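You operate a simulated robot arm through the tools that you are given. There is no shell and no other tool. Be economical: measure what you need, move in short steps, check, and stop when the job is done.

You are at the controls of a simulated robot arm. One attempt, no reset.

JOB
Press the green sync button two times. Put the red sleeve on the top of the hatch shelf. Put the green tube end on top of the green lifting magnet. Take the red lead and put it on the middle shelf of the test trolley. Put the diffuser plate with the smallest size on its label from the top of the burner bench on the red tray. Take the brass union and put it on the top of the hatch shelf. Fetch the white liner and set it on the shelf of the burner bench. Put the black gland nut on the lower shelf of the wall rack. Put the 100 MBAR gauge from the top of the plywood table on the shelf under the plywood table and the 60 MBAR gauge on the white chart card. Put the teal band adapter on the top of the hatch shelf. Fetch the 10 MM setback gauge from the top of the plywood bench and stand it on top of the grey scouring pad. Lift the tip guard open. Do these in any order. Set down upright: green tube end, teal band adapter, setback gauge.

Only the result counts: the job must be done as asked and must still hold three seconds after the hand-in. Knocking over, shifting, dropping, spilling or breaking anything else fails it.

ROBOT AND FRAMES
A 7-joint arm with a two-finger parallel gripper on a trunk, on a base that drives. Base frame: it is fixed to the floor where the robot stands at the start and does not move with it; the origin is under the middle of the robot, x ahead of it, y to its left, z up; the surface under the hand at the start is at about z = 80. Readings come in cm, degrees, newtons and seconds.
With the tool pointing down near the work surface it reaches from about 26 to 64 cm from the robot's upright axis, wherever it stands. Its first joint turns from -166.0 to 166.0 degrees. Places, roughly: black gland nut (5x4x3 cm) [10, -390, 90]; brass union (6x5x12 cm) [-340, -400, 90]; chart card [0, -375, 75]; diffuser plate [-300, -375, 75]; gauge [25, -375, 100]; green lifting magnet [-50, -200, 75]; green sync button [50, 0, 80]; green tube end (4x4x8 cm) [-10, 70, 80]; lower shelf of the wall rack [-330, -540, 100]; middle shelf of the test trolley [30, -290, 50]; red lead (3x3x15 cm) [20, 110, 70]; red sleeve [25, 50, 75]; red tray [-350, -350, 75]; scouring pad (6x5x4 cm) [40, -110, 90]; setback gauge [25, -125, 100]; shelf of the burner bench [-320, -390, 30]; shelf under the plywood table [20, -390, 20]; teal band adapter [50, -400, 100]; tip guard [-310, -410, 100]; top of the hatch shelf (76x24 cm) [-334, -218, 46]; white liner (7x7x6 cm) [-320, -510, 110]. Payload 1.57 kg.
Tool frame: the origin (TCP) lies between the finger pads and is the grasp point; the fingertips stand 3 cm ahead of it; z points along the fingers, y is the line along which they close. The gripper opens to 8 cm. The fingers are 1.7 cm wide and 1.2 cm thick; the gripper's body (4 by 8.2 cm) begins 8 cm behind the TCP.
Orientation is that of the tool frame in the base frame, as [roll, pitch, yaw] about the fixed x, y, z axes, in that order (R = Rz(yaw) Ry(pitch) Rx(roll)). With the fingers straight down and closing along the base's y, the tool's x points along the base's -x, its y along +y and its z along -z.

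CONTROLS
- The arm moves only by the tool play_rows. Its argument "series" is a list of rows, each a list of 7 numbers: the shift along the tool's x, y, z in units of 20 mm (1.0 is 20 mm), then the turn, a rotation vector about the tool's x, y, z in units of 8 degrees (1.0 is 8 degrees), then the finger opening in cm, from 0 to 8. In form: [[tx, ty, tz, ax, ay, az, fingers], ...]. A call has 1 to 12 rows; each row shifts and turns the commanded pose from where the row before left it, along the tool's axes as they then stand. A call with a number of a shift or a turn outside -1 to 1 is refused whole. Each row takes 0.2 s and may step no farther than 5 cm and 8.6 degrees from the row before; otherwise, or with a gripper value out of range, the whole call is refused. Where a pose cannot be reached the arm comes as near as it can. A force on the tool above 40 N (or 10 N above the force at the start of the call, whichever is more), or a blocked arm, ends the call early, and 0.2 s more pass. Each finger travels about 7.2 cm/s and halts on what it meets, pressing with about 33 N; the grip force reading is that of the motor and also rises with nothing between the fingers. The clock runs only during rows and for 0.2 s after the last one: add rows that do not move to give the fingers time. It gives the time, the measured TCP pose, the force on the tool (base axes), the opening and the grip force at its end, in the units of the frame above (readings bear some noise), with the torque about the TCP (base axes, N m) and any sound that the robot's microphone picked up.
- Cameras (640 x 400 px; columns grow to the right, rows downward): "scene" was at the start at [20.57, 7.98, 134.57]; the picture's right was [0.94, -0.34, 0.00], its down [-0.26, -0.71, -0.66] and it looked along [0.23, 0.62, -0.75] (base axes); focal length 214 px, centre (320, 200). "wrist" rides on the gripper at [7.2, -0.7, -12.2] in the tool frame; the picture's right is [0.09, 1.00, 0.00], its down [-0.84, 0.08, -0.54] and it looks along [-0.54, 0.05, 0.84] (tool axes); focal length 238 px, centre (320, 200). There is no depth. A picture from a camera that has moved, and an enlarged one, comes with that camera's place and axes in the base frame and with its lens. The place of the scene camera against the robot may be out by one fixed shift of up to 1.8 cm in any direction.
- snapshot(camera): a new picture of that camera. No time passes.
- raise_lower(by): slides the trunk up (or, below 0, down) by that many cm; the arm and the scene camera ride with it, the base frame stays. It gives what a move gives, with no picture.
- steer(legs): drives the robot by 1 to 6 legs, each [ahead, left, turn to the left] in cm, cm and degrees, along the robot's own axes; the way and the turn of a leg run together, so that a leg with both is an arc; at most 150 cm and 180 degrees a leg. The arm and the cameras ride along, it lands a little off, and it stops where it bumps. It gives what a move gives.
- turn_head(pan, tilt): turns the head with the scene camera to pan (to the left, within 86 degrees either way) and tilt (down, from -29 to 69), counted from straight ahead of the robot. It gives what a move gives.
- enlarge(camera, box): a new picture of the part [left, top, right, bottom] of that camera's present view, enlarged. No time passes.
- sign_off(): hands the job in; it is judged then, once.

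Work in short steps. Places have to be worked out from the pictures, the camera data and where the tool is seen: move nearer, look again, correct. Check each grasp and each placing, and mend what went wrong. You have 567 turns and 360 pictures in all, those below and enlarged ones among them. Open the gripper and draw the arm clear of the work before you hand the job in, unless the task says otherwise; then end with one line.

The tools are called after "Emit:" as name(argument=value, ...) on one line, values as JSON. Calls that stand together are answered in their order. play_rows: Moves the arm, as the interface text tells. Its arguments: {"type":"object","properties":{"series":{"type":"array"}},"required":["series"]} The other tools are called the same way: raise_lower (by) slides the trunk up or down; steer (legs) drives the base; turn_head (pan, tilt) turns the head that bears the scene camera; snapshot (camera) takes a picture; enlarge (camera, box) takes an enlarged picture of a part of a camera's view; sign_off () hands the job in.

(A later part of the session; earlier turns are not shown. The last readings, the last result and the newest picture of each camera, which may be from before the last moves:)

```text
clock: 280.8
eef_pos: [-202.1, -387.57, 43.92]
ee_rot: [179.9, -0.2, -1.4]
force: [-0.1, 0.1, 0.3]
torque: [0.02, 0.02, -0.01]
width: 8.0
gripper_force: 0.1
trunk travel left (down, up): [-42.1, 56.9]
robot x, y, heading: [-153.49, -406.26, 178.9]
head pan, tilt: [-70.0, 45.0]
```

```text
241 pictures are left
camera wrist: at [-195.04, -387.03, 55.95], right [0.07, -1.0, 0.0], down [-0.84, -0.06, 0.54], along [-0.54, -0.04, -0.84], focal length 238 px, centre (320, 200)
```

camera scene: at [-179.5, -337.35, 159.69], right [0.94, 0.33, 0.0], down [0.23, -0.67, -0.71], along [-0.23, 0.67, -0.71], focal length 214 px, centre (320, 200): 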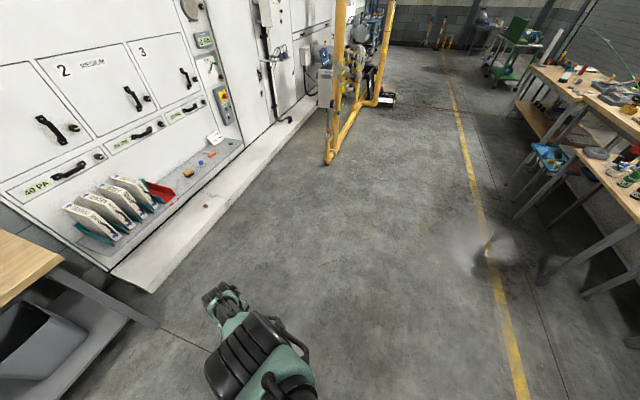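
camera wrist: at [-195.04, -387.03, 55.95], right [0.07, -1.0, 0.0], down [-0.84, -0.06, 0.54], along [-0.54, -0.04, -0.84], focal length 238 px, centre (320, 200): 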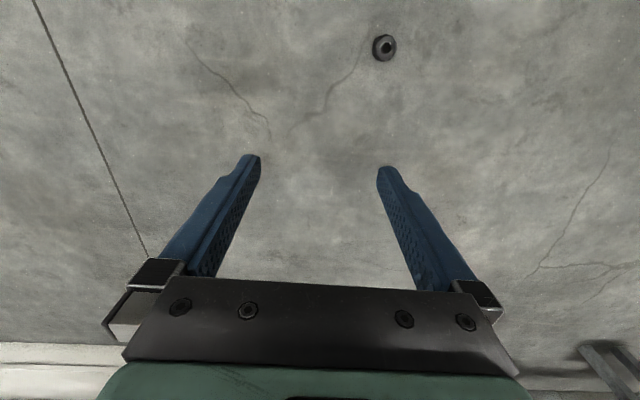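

Nut at about [-194.2, -399.3]. I move the hand over it and lower.

Emit:
play_rows(series=[[0.66, 0.97, 0, 0, 0, 0, 8], [0.66, 0.97, 0, 0, 0, 0, 8], [0.66, 0.97, 0, 0, 0, 0, 8], [0.66, 0.97, 0, 0, 0, 0, 8], [0.66, 0.97, 0, 0, 0, 0, 8], [0.66, 0.97, 0, 0, 0, 0, 8]])

Emit:
raise_lower(by=-30)

Emit:
snapshot(camera="wrist")

```text
clock: 282.2
eef_pos: [-200.09, -397.81, 38.47]
ee_rot: [179.8, -0.2, -1.3]
force: [0.5, 0.9, -0.6]
torque: [-0.05, 0.0, -0.01]
width: 8.0
gripper_force: 0.1
out of reach, approached as far as the arm can: row 1, 2, 3, 4, 5, 6
trunk travel left (down, up): [-42.1, 56.9]
robot x, y, heading: [-153.39, -406.37, 178.9]
head pan, tilt: [-70.0, 45.0]
```

```text
clock: 285.2
eef_pos: [-200.28, -397.81, 8.55]
ee_rot: [179.9, -0.3, -1.3]
force: [0.1, -0.3, 0.1]
torque: [-0.02, 0.02, -0.01]
width: 8.01
gripper_force: 0.0
trunk travel left (down, up): [-12.1, 86.9]
robot x, y, heading: [-153.77, -406.03, 179.1]
head pan, tilt: [-70.0, 45.0]
```

```text
240 pictures are left
camera wrist: at [-193.02, -397.13, 20.6], right [0.07, -1.0, 0.0], down [-0.84, -0.06, 0.54], along [-0.54, -0.04, -0.84], focal length 238 px, centre (320, 200)
```

wrist: 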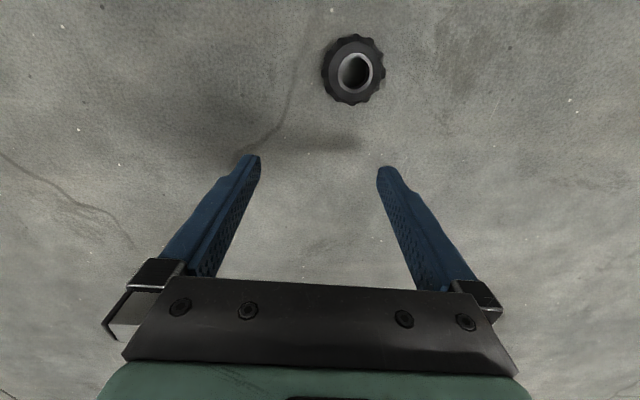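

I raise the hand within the arm's range and shift to the nut at [-194.2, -399.4], then use the remaining trunk travel.

Emit:
play_rows(series=[[0, 0, -1, 0, 0, 0, 8], [0.75, 0.2, -1, 0, 0, 0, 8], [0.75, 0.2, -1, 0, 0, 0, 8], [0.75, 0.2, -0.5, 0, 0, 0, 8], [0.75, 0.2, 0, 0, 0, 0, 8]])

Emit:
raise_lower(by=-9)

Emit:
snapshot(camera="wrist")

```text
clock: 286.4
eef_pos: [-200.22, -397.99, 8.59]
ee_rot: [179.9, -0.3, -1.3]
force: [0.0, 0.1, 0.2]
torque: [0.01, -0.02, -0.03]
width: 8.01
gripper_force: 0.3
out of reach, approached as far as the arm can: row 1, 2, 3, 4, 5
trunk travel left (down, up): [-12.1, 86.9]
robot x, y, heading: [-153.4, -406.4, 178.8]
head pan, tilt: [-70.0, 45.0]
```

```text
clock: 287.2
eef_pos: [-200.2, -397.81, 2.99]
ee_rot: [180.0, -1.0, -1.3]
force: [9.6, -1.5, 22.6]
torque: [0.97, -0.11, -0.45]
width: 7.89
gripper_force: 0.1
trunk travel left (down, up): [-6.0, 93.0]
robot x, y, heading: [-153.61, -406.4, 179.3]
head pan, tilt: [-70.0, 45.0]
stopped: the force on the tool passed its limit at 120 N (the readings are from after the stop); the commanded pose is now the measured one
```

```text
239 pictures are left
camera wrist: at [-193.38, -397.27, 15.19], right [0.07, -1.0, 0.0], down [-0.85, -0.06, 0.53], along [-0.52, -0.04, -0.85], focal length 238 px, centre (320, 200)
```

wrist: 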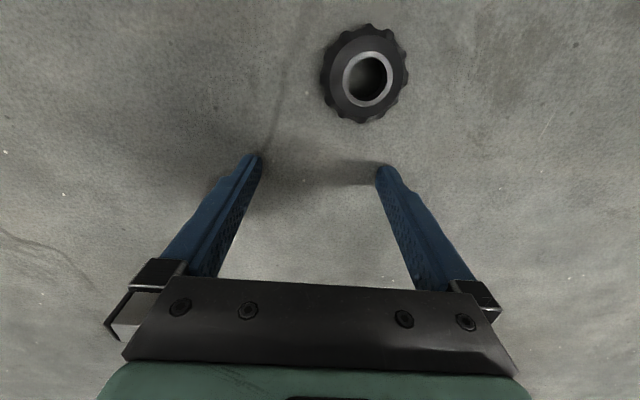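

The commanded pose has now been reset to the measured one. I raise the trunk 6 and try the arm upward again.

Emit:
raise_lower(by=6)

Emit:
play_rows(series=[[0, 0, -1, 0, 0, 0, 8], [0, 0, -1, 0, 0, 0, 8], [0, 0, -1, 0, 0, 0, 8]])

```text
clock: 288.2
eef_pos: [-200.14, -397.97, 8.84]
ee_rot: [179.8, -1.0, -1.3]
force: [-0.1, 0.0, -0.6]
torque: [0.02, 0.0, 0.02]
width: 8.0
gripper_force: 0.0
trunk travel left (down, up): [-12.0, 87.0]
robot x, y, heading: [-153.99, -406.31, 179.0]
head pan, tilt: [-70.0, 45.0]
```

```text
clock: 289.0
eef_pos: [-203.09, -397.34, 12.14]
ee_rot: [179.8, -1.2, -1.4]
force: [-0.6, -0.8, 0.2]
torque: [-0.02, 0.02, -0.01]
width: 8.0
gripper_force: 0.0
out of reach, approached as far as the arm can: row 1, 2, 3
trunk travel left (down, up): [-12.0, 87.0]
robot x, y, heading: [-153.6, -406.36, 178.8]
head pan, tilt: [-70.0, 45.0]
```

The arm slides outward as it rises, so it is at a joint limit. I move it outward and up together.

Emit:
play_rows(series=[[-0.5, 0, -1, 0, 0, 0, 8], [-0.5, 0, -1, 0, 0, 0, 8], [-0.5, 0, -1, 0, 0, 0, 8], [-0.5, 0, -1, 0, 0, 0, 8], [-0.3, 0, -1, 0, 0, 0, 8], [0, 0, -1, 0, 0, 0, 8], [0, 0, -1, 0, 0, 0, 8], [0, 0, -1, 0, 0, 0, 8]])

```text
clock: 290.8
eef_pos: [-212.28, -396.3, 25.53]
ee_rot: [179.7, -1.2, -1.2]
force: [0.0, -0.5, -1.0]
torque: [-0.01, 0.0, 0.04]
width: 8.01
gripper_force: 0.1
out of reach, approached as far as the arm can: row 1, 2, 3, 5, 6, 7, 8
trunk travel left (down, up): [-12.0, 87.0]
robot x, y, heading: [-153.25, -405.9, 178.8]
head pan, tilt: [-70.0, 45.0]
```

The arm seems stuck fully stretched (singular). I hold several still rows to see whether it relaxes to the commanded pose.

Emit:
play_rows(series=[[0, 0, 0, 0, 0, 0, 8], [0, 0, 0, 0, 0, 0, 8], [0, 0, 0, 0, 0, 0, 8], [0, 0, 0, 0, 0, 0, 8], [0, 0, 0, 0, 0, 0, 8], [0, 0, 0, 0, 0, 0, 8]])

Emit:
turn_head(pan=10, tilt=40)

Emit:
snapshot(camera="scene")

```text
clock: 292.2
eef_pos: [-212.08, -396.36, 25.49]
ee_rot: [179.8, -1.2, -1.3]
force: [-0.4, -0.4, -0.3]
torque: [-0.01, -0.01, 0.02]
width: 8.0
gripper_force: 0.1
trunk travel left (down, up): [-12.0, 87.0]
robot x, y, heading: [-153.54, -406.09, 178.9]
head pan, tilt: [-70.0, 45.0]
```

```text
clock: 293.7
eef_pos: [-212.15, -396.34, 25.47]
ee_rot: [179.9, -1.2, -1.3]
force: [0.2, 0.6, 0.2]
torque: [-0.02, 0.03, -0.04]
width: 8.0
gripper_force: 0.0
trunk travel left (down, up): [-12.0, 87.0]
robot x, y, heading: [-153.49, -406.38, 179.1]
head pan, tilt: [10.0, 40.0]
```

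```text
238 pictures are left
camera scene: at [-178.14, -406.55, 90.36], right [-0.16, 0.99, 0.0], down [0.64, 0.1, -0.77], along [-0.76, -0.12, -0.64], focal length 214 px, centre (320, 200)
```

scene: 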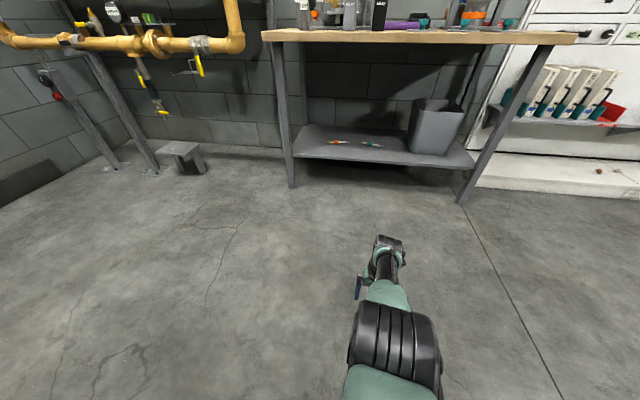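

I probe which directions the arm will take: first lateral with a yaw turn.

Emit:
play_rows(series=[[0, -1, 0, 0, 0, 0, 8], [0, -1, 0, 0, 0, 0, 8], [0, -1, 0, 0, 0, 0, 8], [0, -1, 0, 0, 0, 0, 8]])

Emit:
play_rows(series=[[0, 0, -1, 0, 0, 0, 8], [0, 0, -1, 0, 0, 0, 8], [0, 0, -1, 0, 0, 0, 8], [0, 0, -1, 0, 0, 0, 8], [0, 0, -1, 0, 0, 0, 8], [0, 0, -1, 0, 0, 0, 8]])

```text
clock: 294.7
eef_pos: [-210.77, -388.79, 26.23]
ee_rot: [179.9, -1.1, -1.3]
force: [0.7, 0.6, -0.2]
torque: [0.02, -0.02, -0.01]
width: 7.99
gripper_force: 0.1
out of reach, approached as far as the arm can: row 2, 3, 4
trunk travel left (down, up): [-12.0, 87.0]
robot x, y, heading: [-153.74, -406.57, 179.2]
head pan, tilt: [10.0, 40.0]
```

```text
clock: 296.1
eef_pos: [-211.03, -388.83, 38.22]
ee_rot: [179.7, -1.2, -1.3]
force: [0.6, 0.0, -1.0]
torque: [-0.01, 0.0, 0.02]
width: 7.99
gripper_force: 0.0
trunk travel left (down, up): [-12.0, 87.0]
robot x, y, heading: [-153.31, -406.16, 179.0]
head pan, tilt: [10.0, 40.0]
```

It moves up freely now. Next inward towards the robot by 14 cm.

Emit:
play_rows(series=[[1, 0, 0, 0, 0, 0, 8], [1, 0, 0, 0, 0, 0, 8], [1, 0, 0, 0, 0, 0, 8], [1, 0, 0, 0, 0, 0, 8], [1, 0, 0, 0, 0, 0, 8], [1, 0, 0, 0, 0, 0, 8], [1, 0, 0, 0, 0, 0, 8], [1, 0, 0, 0, 0, 0, 8]])

Emit:
play_rows(series=[[0, 1, 0, 0, 0, 0, 8], [0, 1, 0, 0, 0, 0, 8], [0, 1, 0, 0, 0, 0, 8], [0, 1, 0, 0, 0, 0, 8], [0, 1, 0, 0, 0, 0, 8]])

Emit:
snapshot(camera="wrist")

```text
clock: 297.9
eef_pos: [-194.83, -389.17, 38.54]
ee_rot: [179.8, -1.1, -1.3]
force: [-0.4, -0.1, 0.4]
torque: [-0.01, 0.02, -0.02]
width: 7.99
gripper_force: 0.0
out of reach, approached as far as the arm can: row 4
trunk travel left (down, up): [-12.0, 87.0]
robot x, y, heading: [-153.22, -406.28, 178.9]
head pan, tilt: [10.0, 40.0]
```

```text
clock: 299.1
eef_pos: [-195.21, -399.26, 38.55]
ee_rot: [179.9, -1.1, -1.3]
force: [0.9, 0.0, 0.0]
torque: [0.03, 0.02, -0.02]
width: 8.0
gripper_force: 0.0
trunk travel left (down, up): [-12.0, 87.0]
robot x, y, heading: [-153.07, -406.1, 179.2]
head pan, tilt: [10.0, 40.0]
```

```text
237 pictures are left
camera wrist: at [-188.28, -398.59, 50.7], right [0.07, -1.0, 0.0], down [-0.85, -0.06, 0.53], along [-0.52, -0.04, -0.85], focal length 238 px, centre (320, 200)
```

wrist: 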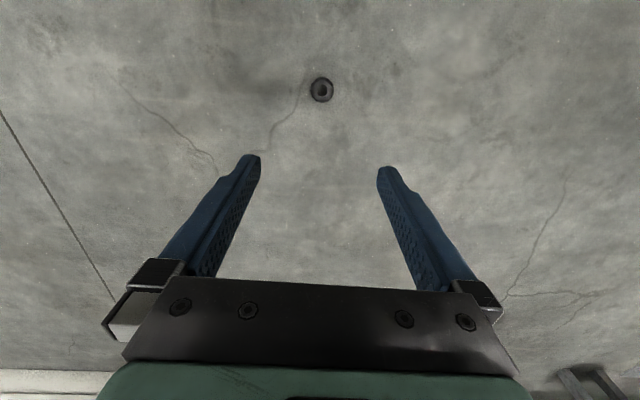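

Free again. The nut is at [-193.9, -399.5]. I lower the trunk to its end and the arm down to z≈10.

Emit:
raise_lower(by=-12)

Emit:
play_rows(series=[[0.6, 0, 0.5, 0, 0.13, 0, 8], [0, 0, 1, 0, 0, 0, 8], [0, 0, 1, 0, 0, 0, 8], [0, 0, 1, 0, 0, 0, 8], [0, 0, 1, 0, 0, 0, 8], [0, 0, 1, 0, 0, 0, 8], [0, 0, 1, 0, 0, 0, 8], [0, 0, 1, 0, 0, 0, 8]])

Emit:
snapshot(camera="wrist")

```text
clock: 300.6
eef_pos: [-195.2, -399.22, 26.55]
ee_rot: [179.8, -1.1, -1.3]
force: [-0.2, -1.4, 0.3]
torque: [0.03, 0.0, 0.01]
width: 7.99
gripper_force: 0.0
trunk travel left (down, up): [0.0, 99.0]
robot x, y, heading: [-153.69, -406.55, 178.8]
head pan, tilt: [10.0, 40.0]
```

```text
clock: 302.4
eef_pos: [-193.54, -399.19, 11.7]
ee_rot: [179.8, -2.1, -1.3]
force: [-0.3, -0.9, 0.2]
torque: [0.0, 0.01, -0.03]
width: 7.99
gripper_force: 0.0
trunk travel left (down, up): [0.0, 99.0]
robot x, y, heading: [-153.6, -406.22, 178.9]
head pan, tilt: [10.0, 40.0]
```

```text
236 pictures are left
camera wrist: at [-186.78, -398.6, 23.91], right [0.07, -1.0, 0.01], down [-0.86, -0.06, 0.51], along [-0.51, -0.04, -0.86], focal length 238 px, centre (320, 200)
```

wrist: 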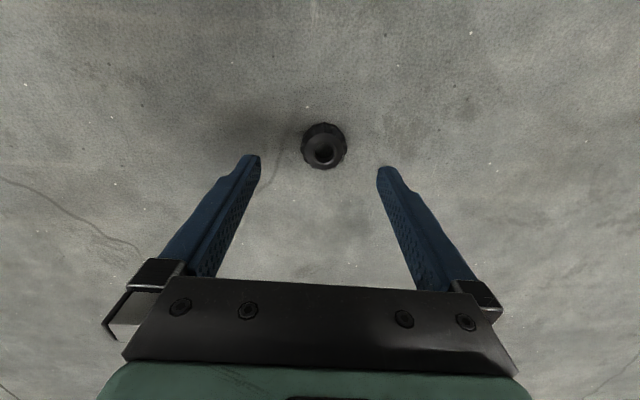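

Aligned. I fix the small tilt and go down to z≈3.4, then close.

Emit:
play_rows(series=[[-0.15, 0.1, 0.5, 0, -0.26, 0, 8], [0, 0, 1, 0, 0, 0, 8], [0, 0, 1, 0, 0, 0, 8], [0, 0, 1, 0, 0, 0, 8], [0, 0, 0.6, 0, 0, 0, 8]])

Emit:
snapshot(camera="wrist")

```text
clock: 303.6
eef_pos: [-193.72, -399.34, 3.24]
ee_rot: [179.8, -0.1, -1.4]
force: [0.1, -0.8, -0.8]
torque: [0.01, 0.01, 0.0]
width: 7.99
gripper_force: 0.0
trunk travel left (down, up): [0.0, 99.0]
robot x, y, heading: [-153.51, -406.11, 179.0]
head pan, tilt: [10.0, 40.0]
```

```text
235 pictures are left
camera wrist: at [-186.58, -398.8, 15.33], right [0.07, -1.0, 0.0], down [-0.84, -0.06, 0.54], along [-0.54, -0.04, -0.84], focal length 238 px, centre (320, 200)
```

wrist: 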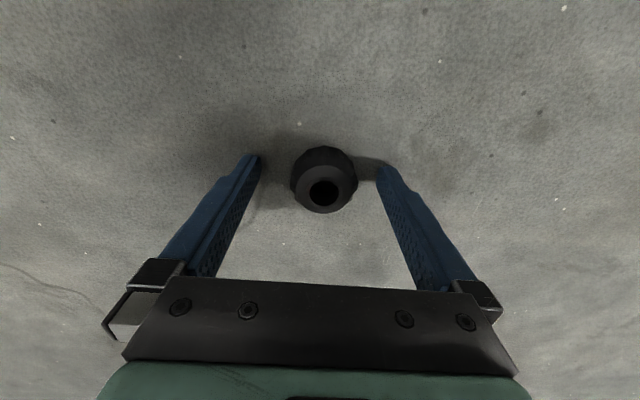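

Closing on the nut.

Emit:
play_rows(series=[[0, 0, 0, 0, 0, 0, 6], [0, 0, 0, 0, 0, 0, 4], [0, 0, 0, 0, 0, 0, 2], [0, 0, 0, 0, 0, 0, 0], [0, 0, 0, 0, 0, 0, 0]])

Emit:
raise_lower(by=20)

Emit:
enlarge(camera="wrist", box=[240, 120, 400, 220])

```text
clock: 304.8
eef_pos: [-193.7, -399.5, 3.3]
ee_rot: [179.7, 0.0, -1.2]
force: [0.0, -0.6, 0.6]
torque: [0.01, 0.02, 0.03]
width: 4.3
gripper_force: 33.8
trunk travel left (down, up): [0.0, 99.0]
robot x, y, heading: [-153.61, -406.01, 178.8]
head pan, tilt: [10.0, 40.0]
```

```text
clock: 307.0
eef_pos: [-193.7, -399.4, 23.27]
ee_rot: [179.8, -0.1, -1.3]
force: [0.4, -0.1, -1.0]
torque: [-0.03, -0.01, 0.0]
width: 4.26
gripper_force: 33.1
trunk travel left (down, up): [-20.0, 79.0]
robot x, y, heading: [-153.55, -406.05, 178.9]
head pan, tilt: [10.0, 40.0]
```

```text
4.00 times, centred on (320, 170) of wrist
camera zoom: at [-186.58, -398.79, 35.35], right [0.07, -1.0, 0.0], down [-0.84, -0.06, 0.54], along [-0.54, -0.04, -0.84], focal length 953 px, centre (320, 320)
```

zoom: 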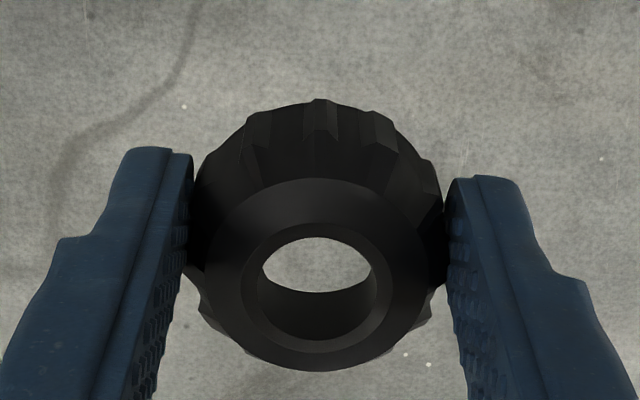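

Held firmly at full diameter (4.3 cm). I raise up and drive towards the wall rack.

Emit:
raise_lower(by=40)

Emit:
raise_lower(by=20)

Emit:
play_rows(series=[[0, 0, -1, 0, 0, 0, 0], [0, 0, -1, 0, 0, 0, 0], [0, 0, -1, 0, 0, 0, 0], [0, 0, -1, 0, 0, 0, 0], [0, 0, -1, 0, 0, 0, 0], [0, 0, -1, 0, 0, 0, 0], [0, 0, -1, 0, 0, 0, 0], [0, 0, -1, 0, 0, 0, 0], [0, 0, -1, 0, 0, 0, 0], [0, 0, -1, 0, 0, 0, 0], [0, 0, -1, 0, 0, 0, 0], [0, 0, -1, 0, 0, 0, 0]])

Emit:
steer(legs=[[0, 60, 0], [0, 60, 0]])

Emit:
turn_head(pan=0, tilt=20)

Emit:
snapshot(camera="scene")

```text
clock: 310.8
eef_pos: [-193.64, -399.52, 63.27]
ee_rot: [179.8, -0.1, -1.3]
force: [0.7, 0.0, -0.7]
torque: [0.02, -0.04, 0.01]
width: 4.24
gripper_force: 32.9
trunk travel left (down, up): [-60.0, 39.0]
robot x, y, heading: [-153.91, -406.21, 178.8]
head pan, tilt: [10.0, 40.0]
```

```text
clock: 313.0
eef_pos: [-193.81, -399.44, 83.31]
ee_rot: [179.8, -0.1, -1.3]
force: [0.2, 0.3, 0.2]
torque: [0.0, -0.01, 0.04]
width: 4.25
gripper_force: 32.7
trunk travel left (down, up): [-80.0, 19.0]
robot x, y, heading: [-153.3, -406.26, 179.2]
head pan, tilt: [10.0, 40.0]
```

```text
clock: 315.6
eef_pos: [-194.56, -399.61, 105.24]
ee_rot: [179.9, -0.2, -1.4]
force: [-0.3, 0.0, -1.0]
torque: [0.01, 0.02, 0.0]
width: 3.79
gripper_force: 32.7
out of reach, approached as far as the arm can: row 9, 10
trunk travel left (down, up): [-80.0, 19.0]
robot x, y, heading: [-153.4, -406.57, 178.9]
head pan, tilt: [10.0, 40.0]
```

```text
clock: 321.9
eef_pos: [-196.78, -518.48, 105.22]
ee_rot: [179.8, -0.1, -1.3]
force: [0.0, -0.1, -0.2]
torque: [0.01, -0.03, -0.01]
width: 3.78
gripper_force: 32.7
trunk travel left (down, up): [-80.0, 19.0]
robot x, y, heading: [-155.81, -525.03, 179.2]
head pan, tilt: [10.0, 40.0]
```

```text
clock: 322.8
eef_pos: [-196.71, -518.39, 105.22]
ee_rot: [179.8, -0.1, -1.3]
force: [0.6, -0.5, -0.2]
torque: [0.01, 0.03, 0.01]
width: 3.76
gripper_force: 33.2
trunk travel left (down, up): [-80.0, 19.0]
robot x, y, heading: [-155.84, -525.43, 179.1]
head pan, tilt: [0.0, 20.0]
```

```text
233 pictures are left
camera scene: at [-181.26, -523.94, 161.49], right [0.02, 1.0, 0.0], down [0.34, -0.01, -0.94], along [-0.94, 0.02, -0.34], focal length 214 px, centre (320, 200)
```

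scene: 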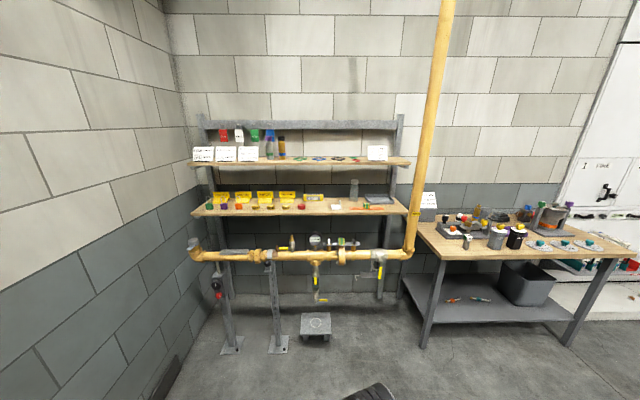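

The width shrank to 3.76 — the nut is slipping. I check the grasp.

Emit:
enlarge(camera="wrist", box=[240, 120, 400, 220])

Emit:
enlarge(camera="scene", box=[180, 110, 440, 290])

```text
4.00 times, centred on (320, 170) of wrist
camera zoom: at [-189.66, -517.77, 117.25], right [0.07, -1.0, 0.0], down [-0.84, -0.06, 0.54], along [-0.54, -0.04, -0.84], focal length 953 px, centre (320, 320)
```

zoom: 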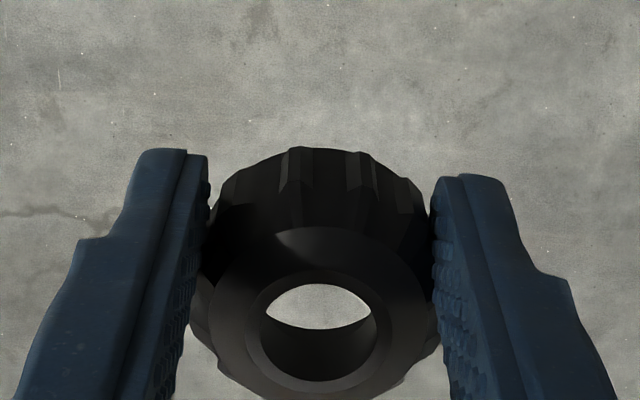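

```text
2.22 times, centred on (310, 200) of scene
camera zoom: at [-181.26, -523.94, 161.49], right [0.02, 1.0, 0.0], down [0.34, -0.01, -0.94], along [-0.94, 0.02, -0.34], focal length 477 px, centre (342, 200)
```

zoom: 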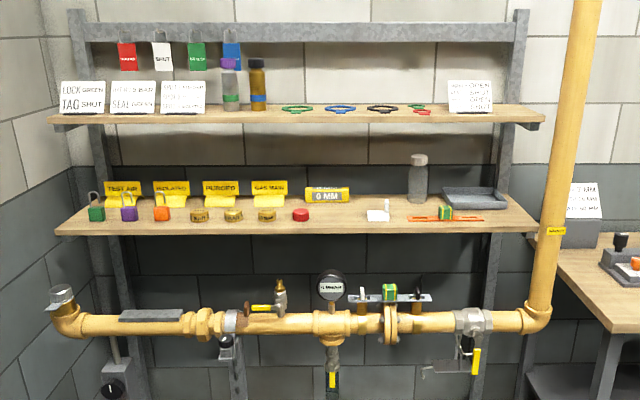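

The nut has crept about 1 cm off-centre but is still held. I tilt the hand 45° forward in gentle steps here in free space, then re-check the grip.

Emit:
play_rows(series=[[0, 0, 0, 0, -0.47, 0, 0], [0, 0, 0, 0, -0.47, 0, 0], [0, 0, 0, 0, -0.47, 0, 0], [0, 0, 0, 0, -0.47, 0, 0], [0, 0, 0, 0, -0.47, 0, 0], [0, 0, 0, 0, -0.47, 0, 0], [0, 0, 0, 0, -0.47, 0, 0], [0, 0, 0, 0, -0.47, 0, 0], [0, 0, 0, 0, -0.47, 0, 0], [0, 0, 0, 0, -0.47, 0, 0], [0, 0, 0, 0, -0.47, 0, 0], [0, 0, 0, 0, -0.47, 0, 0]])

Emit:
enlarge(camera="wrist", box=[200, 80, 440, 230])

```text
clock: 325.4
eef_pos: [-196.79, -518.5, 105.07]
ee_rot: [179.8, 45.1, -1.4]
force: [0.0, -0.4, 0.0]
torque: [0.02, -0.02, 0.0]
width: 3.77
gripper_force: 32.5
trunk travel left (down, up): [-80.0, 19.0]
robot x, y, heading: [-155.73, -525.37, 178.9]
head pan, tilt: [0.0, 20.0]
```

```text
2.67 times, centred on (320, 155) of wrist
camera zoom: at [-183.12, -517.93, 108.56], right [0.04, -1.0, -0.06], down [-0.21, -0.07, 0.98], along [-0.98, -0.03, -0.21], focal length 636 px, centre (320, 320)
```

zoom: 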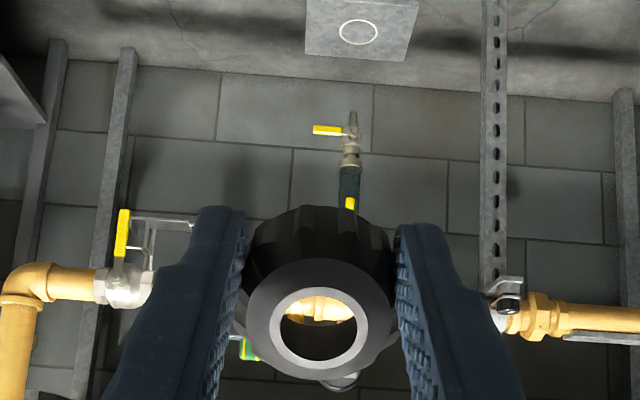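

Stable. I raise 9 cm and drive 75 cm towards the rack, then look again.

Emit:
raise_lower(by=9)

Emit:
steer(legs=[[70, 2, 0]])

Emit:
snapshot(camera="wrist")

Emit:
turn_head(pan=-15, tilt=40)

Emit:
snapshot(camera="scene")

```text
clock: 326.6
eef_pos: [-196.77, -518.29, 114.1]
ee_rot: [179.8, 45.1, -1.4]
force: [-0.3, 0.7, -0.2]
torque: [-0.02, -0.03, 0.01]
width: 3.77
gripper_force: 33.4
trunk travel left (down, up): [-89.0, 10.0]
robot x, y, heading: [-155.73, -524.81, 178.8]
head pan, tilt: [0.0, 20.0]
```

```text
clock: 330.4
eef_pos: [-266.3, -519.1, 114.17]
ee_rot: [179.7, 45.1, -1.4]
force: [0.9, -0.3, 0.4]
torque: [0.0, 0.0, 0.04]
width: 3.72
gripper_force: 32.3
trunk travel left (down, up): [-89.0, 10.0]
robot x, y, heading: [-225.43, -525.72, 179.0]
head pan, tilt: [0.0, 20.0]
```

```text
229 pictures are left
camera wrist: at [-252.71, -518.72, 117.57], right [0.04, -1.0, -0.06], down [-0.21, -0.07, 0.98], along [-0.98, -0.03, -0.21], focal length 238 px, centre (320, 200)
```

wrist: 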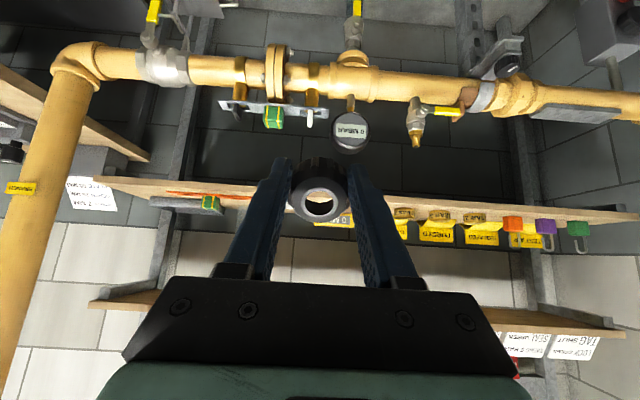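

```text
clock: 331.3
eef_pos: [-266.43, -519.19, 114.13]
ee_rot: [179.8, 45.1, -1.4]
force: [-0.3, -0.6, 0.5]
torque: [0.05, -0.02, -0.04]
width: 3.72
gripper_force: 32.6
trunk travel left (down, up): [-89.0, 10.0]
robot x, y, heading: [-225.5, -525.55, 179.0]
head pan, tilt: [-15.0, 40.0]
```

```text
228 pictures are left
camera scene: at [-249.69, -522.57, 167.37], right [0.28, 0.96, 0.0], down [0.62, -0.18, -0.77], along [-0.74, 0.21, -0.64], focal length 214 px, centre (320, 200)
```

scene: 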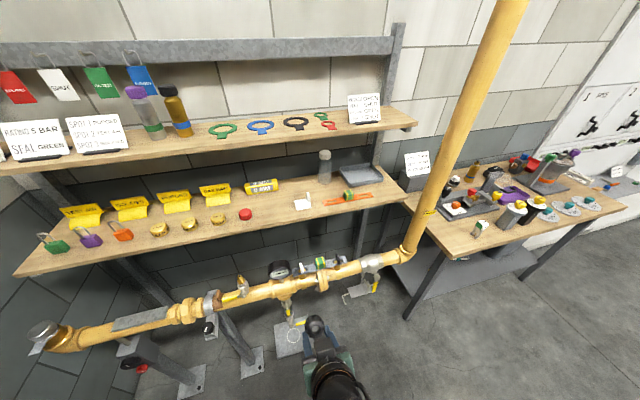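

Shelf front edge ≈ x -301, top z≈107.5; pipe at x -292, z 87 with fittings to 100. The free spot is around y -522. I raise 2 cm, drive 28 ahead and 2.5 left.

Emit:
raise_lower(by=2)

Emit:
steer(legs=[[28, 2.5, 0]])

Emit:
snapshot(camera="wrist")

Emit:
snapshot(camera="scene")

```text
clock: 331.9
eef_pos: [-266.4, -519.26, 116.12]
ee_rot: [179.8, 45.1, -1.3]
force: [0.5, 0.7, -0.9]
torque: [0.05, -0.01, 0.0]
width: 3.76
gripper_force: 33.4
trunk travel left (down, up): [-91.0, 8.0]
robot x, y, heading: [-225.65, -525.57, 179.1]
head pan, tilt: [-15.0, 40.0]
```

```text
clock: 333.9
eef_pos: [-294.57, -521.14, 116.26]
ee_rot: [179.8, 45.1, -1.5]
force: [-0.3, -0.3, 0.0]
torque: [0.01, -0.03, -0.02]
width: 3.73
gripper_force: 32.3
trunk travel left (down, up): [-91.0, 8.0]
robot x, y, heading: [-253.38, -527.51, 178.9]
head pan, tilt: [-15.0, 40.0]
```

```text
227 pictures are left
camera wrist: at [-280.82, -520.7, 119.58], right [0.04, -1.0, -0.06], down [-0.21, -0.07, 0.98], along [-0.98, -0.03, -0.21], focal length 238 px, centre (320, 200)
```

wrist: 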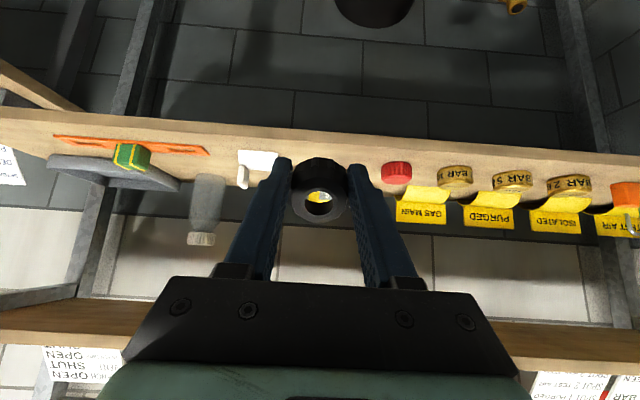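

```text
226 pictures are left
camera scene: at [-277.78, -524.55, 169.37], right [0.28, 0.96, 0.0], down [0.62, -0.18, -0.77], along [-0.74, 0.21, -0.64], focal length 214 px, centre (320, 200)
```

scene: 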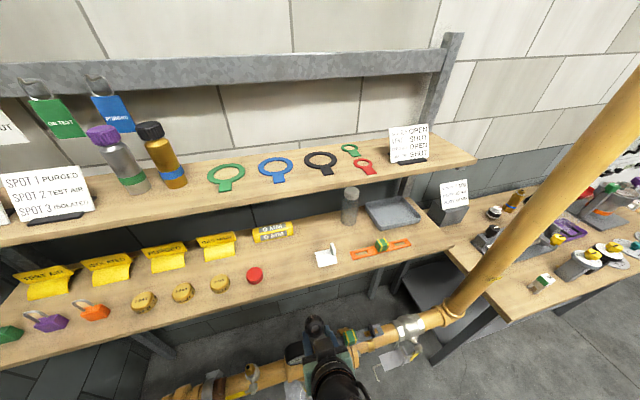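

The nut is poised between the white tag and red cap. I extend the hand 16 cm forward over the shelf at constant height.

Emit:
play_rows(series=[[-0.5, 0, 0.5, 0, 0, 0, 0], [-0.5, 0, 0.5, 0, 0, 0, 0], [-0.5, 0, 0.5, 0, 0, 0, 0], [-0.5, 0, 0.5, 0, 0, 0, 0], [-0.5, 0, 0.5, 0, 0, 0, 0], [-0.5, 0, 0.5, 0, 0, 0, 0], [-0.5, 0, 0.5, 0, 0, 0, 0], [-0.5, 0, 0.5, 0, 0, 0, 0], [-0.5, 0, 0.5, 0, 0, 0, 0], [-0.5, 0, 0.5, 0, 0, 0, 0], [-0.5, 0, 0.5, 0, 0, 0, 0]])

Emit:
snapshot(camera="wrist")

Emit:
snapshot(camera="scene")

```text
clock: 336.3
eef_pos: [-310.12, -520.81, 116.11]
ee_rot: [179.8, 45.0, -1.4]
force: [-0.6, -1.3, -0.8]
torque: [-0.01, -0.04, 0.0]
width: 3.74
gripper_force: 33.1
trunk travel left (down, up): [-91.0, 8.0]
robot x, y, heading: [-253.34, -527.93, 178.9]
head pan, tilt: [-15.0, 40.0]
```

```text
225 pictures are left
camera wrist: at [-296.46, -520.37, 119.51], right [0.04, -1.0, -0.06], down [-0.21, -0.07, 0.98], along [-0.98, -0.03, -0.21], focal length 238 px, centre (320, 200)
```

wrist: 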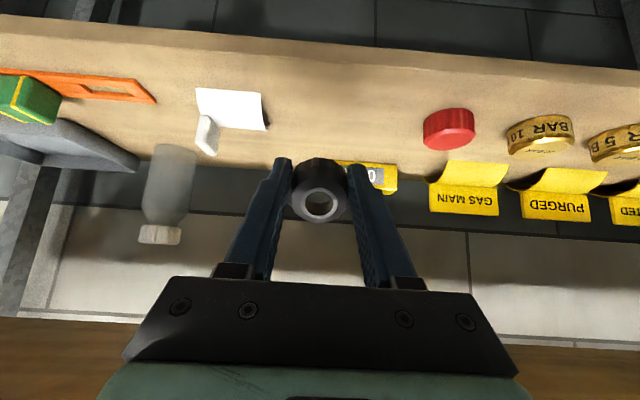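

```text
224 pictures are left
camera scene: at [-277.88, -524.57, 169.35], right [0.28, 0.96, 0.0], down [0.62, -0.18, -0.77], along [-0.74, 0.21, -0.64], focal length 214 px, centre (320, 200)
```

scene: 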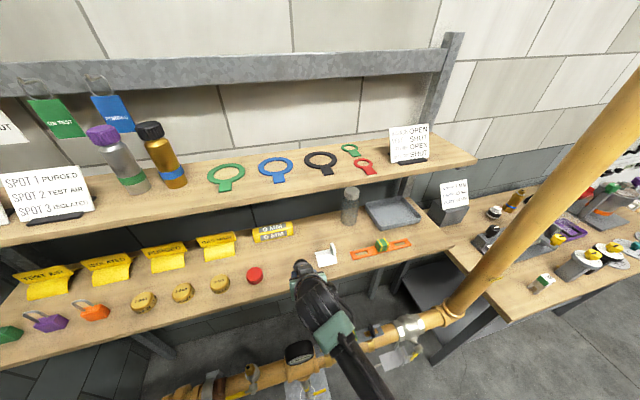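

The nut is just inside the edge; I move 5 cm deeper, then lower gently.

Emit:
play_rows(series=[[-0.45, 0, 0.45, 0, 0, 0, 0], [-0.45, 0, 0.45, 0, 0, 0, 0], [-0.45, 0, 0.45, 0, 0, 0, 0], [-0.45, 0, 0.45, 0, 0, 0, 0]])

Emit:
raise_lower(by=-3.5)

Emit:
snapshot(camera="wrist")

```text
clock: 337.3
eef_pos: [-315.2, -520.74, 116.12]
ee_rot: [179.8, 45.2, -1.3]
force: [-0.4, 1.0, -1.5]
torque: [0.02, 0.01, 0.02]
width: 3.73
gripper_force: 33.3
trunk travel left (down, up): [-91.0, 8.0]
robot x, y, heading: [-253.6, -527.7, 178.9]
head pan, tilt: [-15.0, 40.0]
```

```text
clock: 338.1
eef_pos: [-315.13, -520.75, 112.69]
ee_rot: [179.8, 45.0, -1.5]
force: [-0.9, 0.7, -0.5]
torque: [0.02, -0.02, 0.02]
width: 3.71
gripper_force: 32.8
trunk travel left (down, up): [-87.5, 11.5]
robot x, y, heading: [-253.6, -527.79, 179.1]
head pan, tilt: [-15.0, 40.0]
```

```text
223 pictures are left
camera wrist: at [-301.48, -520.22, 116.03], right [0.04, -1.0, -0.06], down [-0.21, -0.07, 0.98], along [-0.98, -0.03, -0.21], focal length 238 px, centre (320, 200)
```

wrist: 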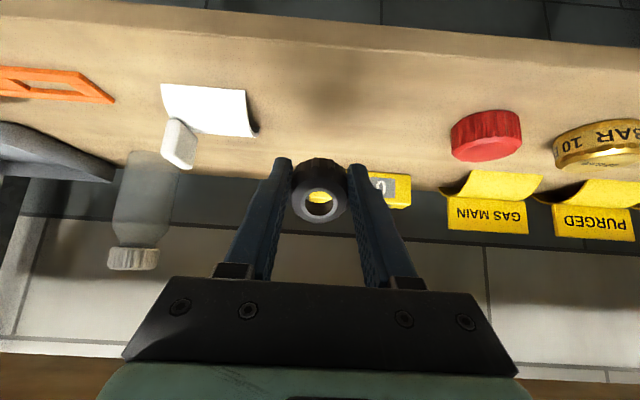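

Feel down in 0.4 cm steps.

Emit:
play_rows(series=[[0.14, 0, 0.14, 0, 0, 0, 0], [0.14, 0, 0.14, 0, 0, 0, 0], [0.14, 0, 0.14, 0, 0, 0, 0]])

Emit:
play_rows(series=[[0.14, 0, 0.14, 0, 0, 0, 0], [0.14, 0, 0.14, 0, 0, 0, 0], [0.14, 0, 0.14, 0, 0, 0, 0]])

Emit:
play_rows(series=[[0.14, 0, 0.14, 0, 0, 0, 0], [0.14, 0, 0.14, 0, 0, 0, 0], [0.14, 0, 0.14, 0, 0, 0, 0]])

Emit:
snapshot(camera="wrist")

```text
clock: 338.9
eef_pos: [-315.17, -520.77, 111.47]
ee_rot: [179.8, 44.9, -1.5]
force: [-0.1, -0.1, -0.7]
torque: [-0.02, 0.02, 0.02]
width: 3.72
gripper_force: 33.3
trunk travel left (down, up): [-87.5, 11.5]
robot x, y, heading: [-253.4, -528.14, 178.9]
head pan, tilt: [-15.0, 40.0]
```

```text
clock: 339.7
eef_pos: [-315.17, -520.7, 110.34]
ee_rot: [179.9, 45.1, -1.4]
force: [0.0, -0.5, -0.9]
torque: [0.03, 0.04, -0.01]
width: 3.71
gripper_force: 33.5
trunk travel left (down, up): [-87.5, 11.5]
robot x, y, heading: [-253.42, -527.46, 179.1]
head pan, tilt: [-15.0, 40.0]
```

```text
clock: 340.5
eef_pos: [-315.12, -520.68, 109.1]
ee_rot: [179.8, 45.0, -1.6]
force: [0.1, -0.1, -1.1]
torque: [0.0, -0.02, -0.03]
width: 3.7
gripper_force: 32.6
trunk travel left (down, up): [-87.5, 11.5]
robot x, y, heading: [-253.77, -528.13, 178.9]
head pan, tilt: [-15.0, 40.0]
```

```text
222 pictures are left
camera wrist: at [-301.49, -520.23, 112.44], right [0.04, -1.0, -0.06], down [-0.21, -0.07, 0.98], along [-0.98, -0.03, -0.21], focal length 238 px, centre (320, 200)
```

wrist: 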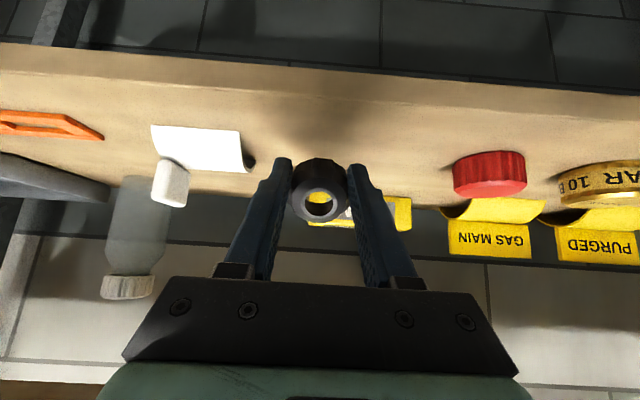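

Still no contact; continue.

Emit:
play_rows(series=[[0.14, 0, 0.14, 0, 0, 0, 0], [0.14, 0, 0.14, 0, 0, 0, 0], [0.14, 0, 0.14, 0, 0, 0, 0]])

Emit:
play_rows(series=[[0.14, 0, 0.14, 0, 0, 0, 0], [0.14, 0, 0.14, 0, 0, 0, 0]])

Emit:
play_rows(series=[[0.14, 0, 0.14, 0, 0, 0, 0], [0.14, 0, 0.14, 0, 0, 0, 0]])

Emit:
snapshot(camera="wrist")

```text
clock: 341.3
eef_pos: [-315.15, -520.69, 107.93]
ee_rot: [179.8, 45.1, -1.4]
force: [1.0, 0.1, -0.6]
torque: [0.01, 0.01, 0.0]
width: 3.73
gripper_force: 33.0
trunk travel left (down, up): [-87.5, 11.5]
robot x, y, heading: [-253.07, -527.79, 179.1]
head pan, tilt: [-15.0, 40.0]
```

```text
clock: 341.9
eef_pos: [-315.08, -520.74, 107.19]
ee_rot: [179.8, 45.0, -1.5]
force: [-0.2, -0.1, -0.9]
torque: [0.03, -0.04, -0.01]
width: 3.73
gripper_force: 33.2
trunk travel left (down, up): [-87.5, 11.5]
robot x, y, heading: [-253.54, -527.63, 178.9]
head pan, tilt: [-15.0, 40.0]
```

```text
clock: 342.5
eef_pos: [-315.1, -520.65, 106.84]
ee_rot: [180.0, 45.7, -1.4]
force: [0.6, -0.2, 16.8]
torque: [0.0, 0.28, 0.0]
width: 3.69
gripper_force: 32.9
trunk travel left (down, up): [-87.5, 11.5]
robot x, y, heading: [-253.62, -527.89, 179.0]
head pan, tilt: [-15.0, 40.0]
```

```text
221 pictures are left
camera wrist: at [-301.52, -520.23, 110.03], right [0.04, -1.0, -0.06], down [-0.2, -0.07, 0.98], along [-0.98, -0.03, -0.2], focal length 238 px, centre (320, 200)
```

wrist: 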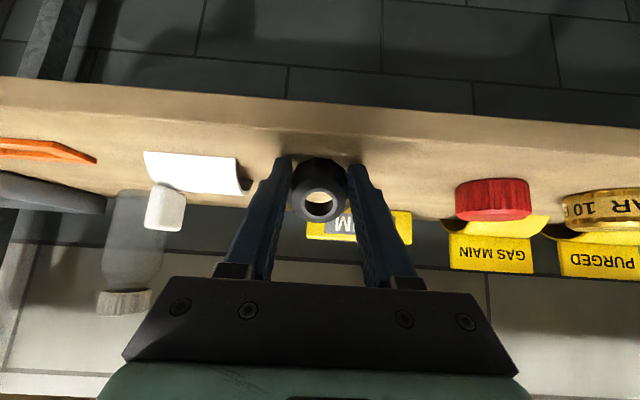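

Contact at 106.8. I release; the nut should settle flat.

Emit:
play_rows(series=[[0, 0, 0, 0, 0, 0, 4.2], [0, 0, 0, 0, 0, 0, 5], [0, 0, 0, 0, 0, 0, 6], [0, 0, 0, 0, 0, 0, 6]])

Emit:
play_rows(series=[[0, 0, -0.5, 0, 0, 0, 6], [0, 0, -1, 0, 0, 0, 6], [0, 0, -1, 0, 0, 0, 6]])

Emit:
snapshot(camera="wrist")

```text
clock: 343.5
eef_pos: [-315.12, -521.15, 106.77]
ee_rot: [179.9, 45.6, -1.1]
force: [0.2, -12.2, 20.2]
torque: [0.19, 0.34, 0.43]
width: 4.87
gripper_force: 0.1
trunk travel left (down, up): [-87.5, 11.5]
robot x, y, heading: [-253.37, -527.63, 179.0]
head pan, tilt: [-15.0, 40.0]
```

```text
clock: 344.3
eef_pos: [-311.51, -520.72, 109.84]
ee_rot: [179.8, 44.8, -1.6]
force: [0.1, -0.3, 0.2]
torque: [0.02, -0.01, 0.01]
width: 6.01
gripper_force: 0.0
trunk travel left (down, up): [-87.5, 11.5]
robot x, y, heading: [-253.49, -527.69, 179.1]
head pan, tilt: [-15.0, 40.0]
```

```text
220 pictures are left
camera wrist: at [-297.85, -520.29, 113.21], right [0.04, -1.0, -0.06], down [-0.21, -0.07, 0.97], along [-0.98, -0.03, -0.21], focal length 238 px, centre (320, 200)
```

wrist: 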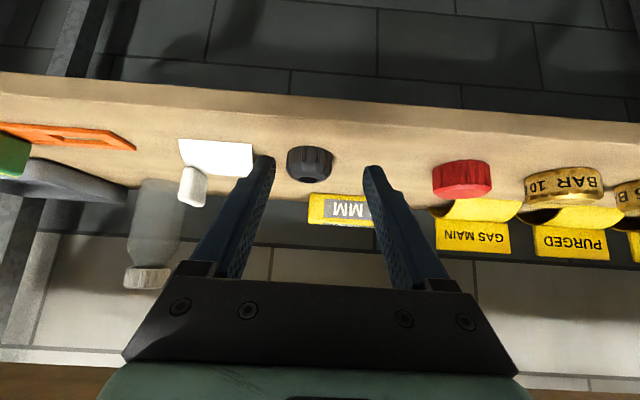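

The nut sits on the lower shelf. I retract and back the robot off.

Emit:
play_rows(series=[[0, 0, -1, 0, 0, 0, 6], [0, 0, -1, 0, 0, 0, 6], [0, 0, -1, 0, 0, 0, 6], [0, 0, -1, 0, 0, 0, 6]])

Emit:
steer(legs=[[-40, 0, 0]])

Emit:
turn_head(pan=-40, tilt=35)

Emit:
snapshot(camera="scene")

Emit:
enlarge(camera="scene", box=[0, 90, 240, 240])

```text
clock: 345.3
eef_pos: [-305.88, -520.81, 115.57]
ee_rot: [179.8, 45.1, -1.5]
force: [0.5, -0.2, -0.8]
torque: [-0.01, -0.01, 0.0]
width: 6.02
gripper_force: 0.0
trunk travel left (down, up): [-87.5, 11.5]
robot x, y, heading: [-253.6, -527.82, 179.1]
head pan, tilt: [-15.0, 40.0]
```

```text
clock: 347.8
eef_pos: [-265.51, -521.6, 115.57]
ee_rot: [179.7, 45.0, -1.6]
force: [0.5, -0.9, 0.5]
torque: [-0.02, 0.02, 0.0]
width: 6.02
gripper_force: 0.1
trunk travel left (down, up): [-87.5, 11.5]
robot x, y, heading: [-212.73, -528.53, 178.8]
head pan, tilt: [-15.0, 40.0]
```

```text
clock: 348.7
eef_pos: [-265.65, -521.55, 115.43]
ee_rot: [179.9, 45.0, -1.5]
force: [0.3, 0.4, 0.6]
torque: [-0.03, -0.02, 0.01]
width: 6.01
gripper_force: 0.0
trunk travel left (down, up): [-87.5, 11.5]
robot x, y, heading: [-213.06, -528.46, 178.8]
head pan, tilt: [-40.0, 35.0]
```

```text
219 pictures are left
camera scene: at [-236.04, -521.84, 166.61], right [0.66, 0.75, 0.0], down [0.43, -0.38, -0.82], along [-0.62, 0.54, -0.57], focal length 214 px, centre (320, 200)
```

scene: 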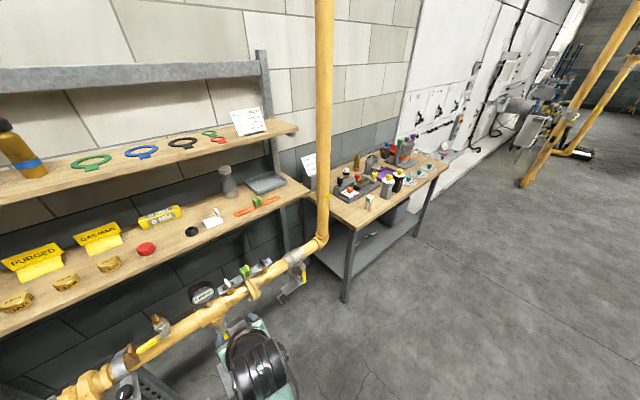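

```text
2.67 times, centred on (120, 165) of scene
camera zoom: at [-236.04, -521.84, 166.61], right [0.66, 0.75, 0.0], down [0.43, -0.38, -0.82], along [-0.62, 0.54, -0.57], focal length 572 px, centre (853, 293)
```

zoom: 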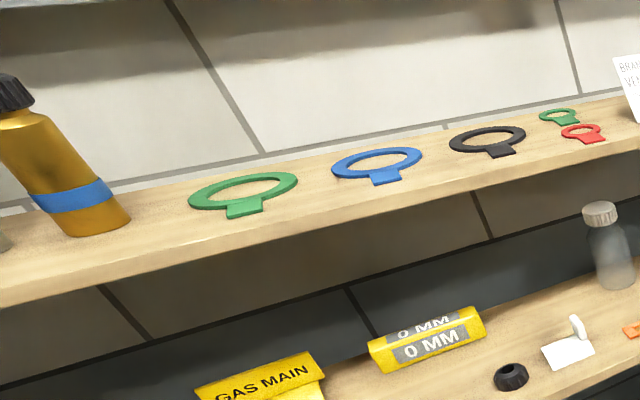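

Nut placed. The white liner is the white object beside it; I enlarge it before grasping.

Emit:
enlarge(camera="scene", box=[180, 190, 260, 240])

Emit:
snapshot(camera="wrist")

```text
8.00 times, centred on (220, 215) of scene
camera zoom: at [-236.04, -521.84, 166.61], right [0.66, 0.75, 0.0], down [0.43, -0.38, -0.82], along [-0.62, 0.54, -0.57], focal length 1716 px, centre (1120, 80)
```

zoom: 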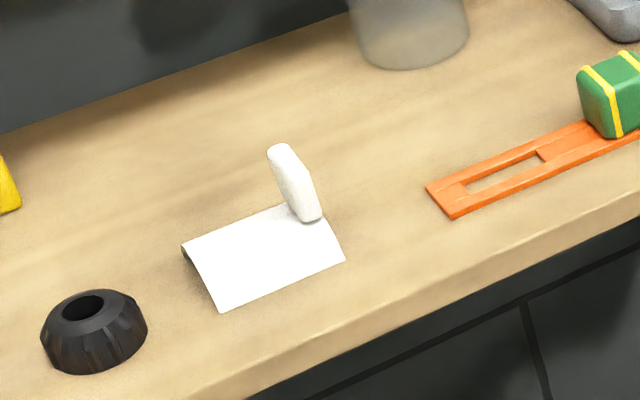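

```text
216 pictures are left
camera wrist: at [-252.01, -521.1, 118.89], right [0.04, -1.0, -0.06], down [-0.21, -0.07, 0.98], along [-0.98, -0.03, -0.21], focal length 238 px, centre (320, 200)
```

wrist: 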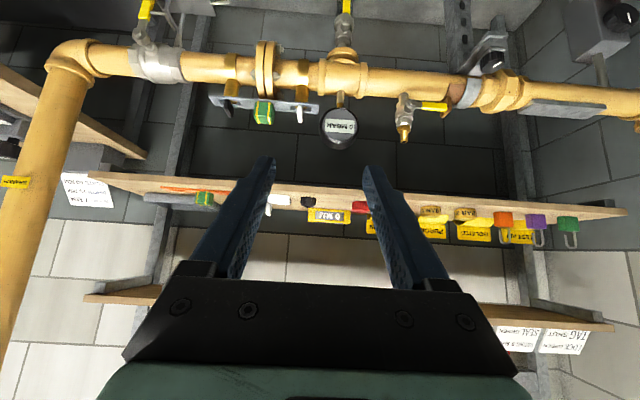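

The liner is an arched white plate with an upright tab on its +y side at about [-321, -506]. I drive back in, shifted to y≈-507, to see it closely.

Emit:
steer(legs=[[33, -14, 0]])

Emit:
snapshot(camera="wrist")

Emit:
enlarge(camera="wrist", box=[240, 100, 400, 200])

```text
clock: 351.0
eef_pos: [-298.5, -506.74, 115.55]
ee_rot: [179.8, 45.2, -1.6]
force: [0.2, 0.2, 0.5]
torque: [0.0, 0.02, -0.04]
width: 6.0
gripper_force: 0.0
trunk travel left (down, up): [-87.5, 11.5]
robot x, y, heading: [-245.91, -513.88, 178.5]
head pan, tilt: [-40.0, 35.0]
```

```text
215 pictures are left
camera wrist: at [-284.79, -506.4, 118.91], right [0.04, -1.0, -0.06], down [-0.21, -0.07, 0.98], along [-0.98, -0.02, -0.21], focal length 238 px, centre (320, 200)
```

wrist: 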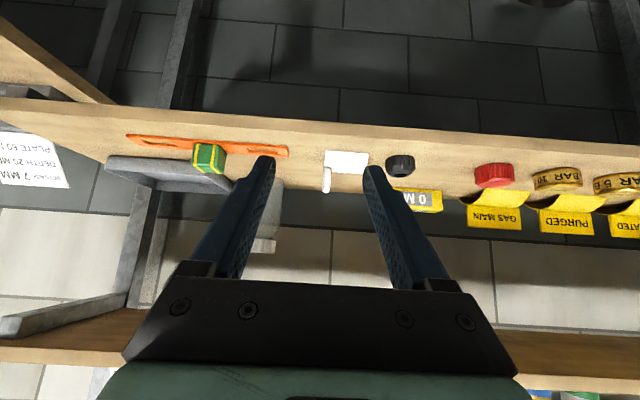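

```text
4.00 times, centred on (320, 150) of wrist
camera zoom: at [-284.79, -506.4, 118.91], right [0.04, -1.0, -0.06], down [-0.21, -0.07, 0.98], along [-0.98, -0.02, -0.21], focal length 953 px, centre (320, 400)
```

zoom: 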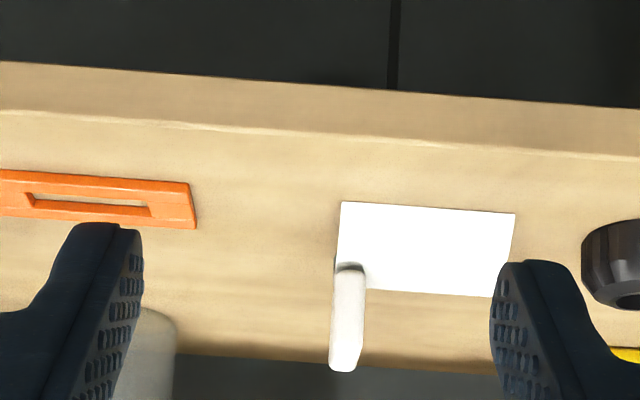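

The tab is edge-on to me: thin along y, ideal. Its top is at about [-321, -508, 110]. I drive 14 cm ahead and 1.3 left.

Emit:
steer(legs=[[14, 1.3, 0]])

Emit:
snapshot(camera="wrist")

```text
clock: 352.4
eef_pos: [-312.35, -507.82, 115.54]
ee_rot: [179.9, 45.1, -1.7]
force: [0.1, 0.7, 0.0]
torque: [-0.01, -0.04, 0.01]
width: 6.0
gripper_force: 0.1
trunk travel left (down, up): [-87.5, 11.5]
robot x, y, heading: [-260.18, -515.1, 178.5]
head pan, tilt: [-40.0, 35.0]
```

```text
213 pictures are left
camera wrist: at [-298.66, -507.36, 118.93], right [0.04, -1.0, -0.06], down [-0.21, -0.07, 0.98], along [-0.98, -0.02, -0.21], focal length 238 px, centre (320, 200)
```

wrist: 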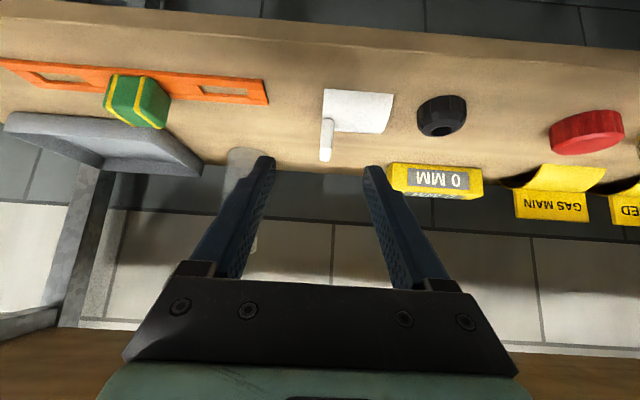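

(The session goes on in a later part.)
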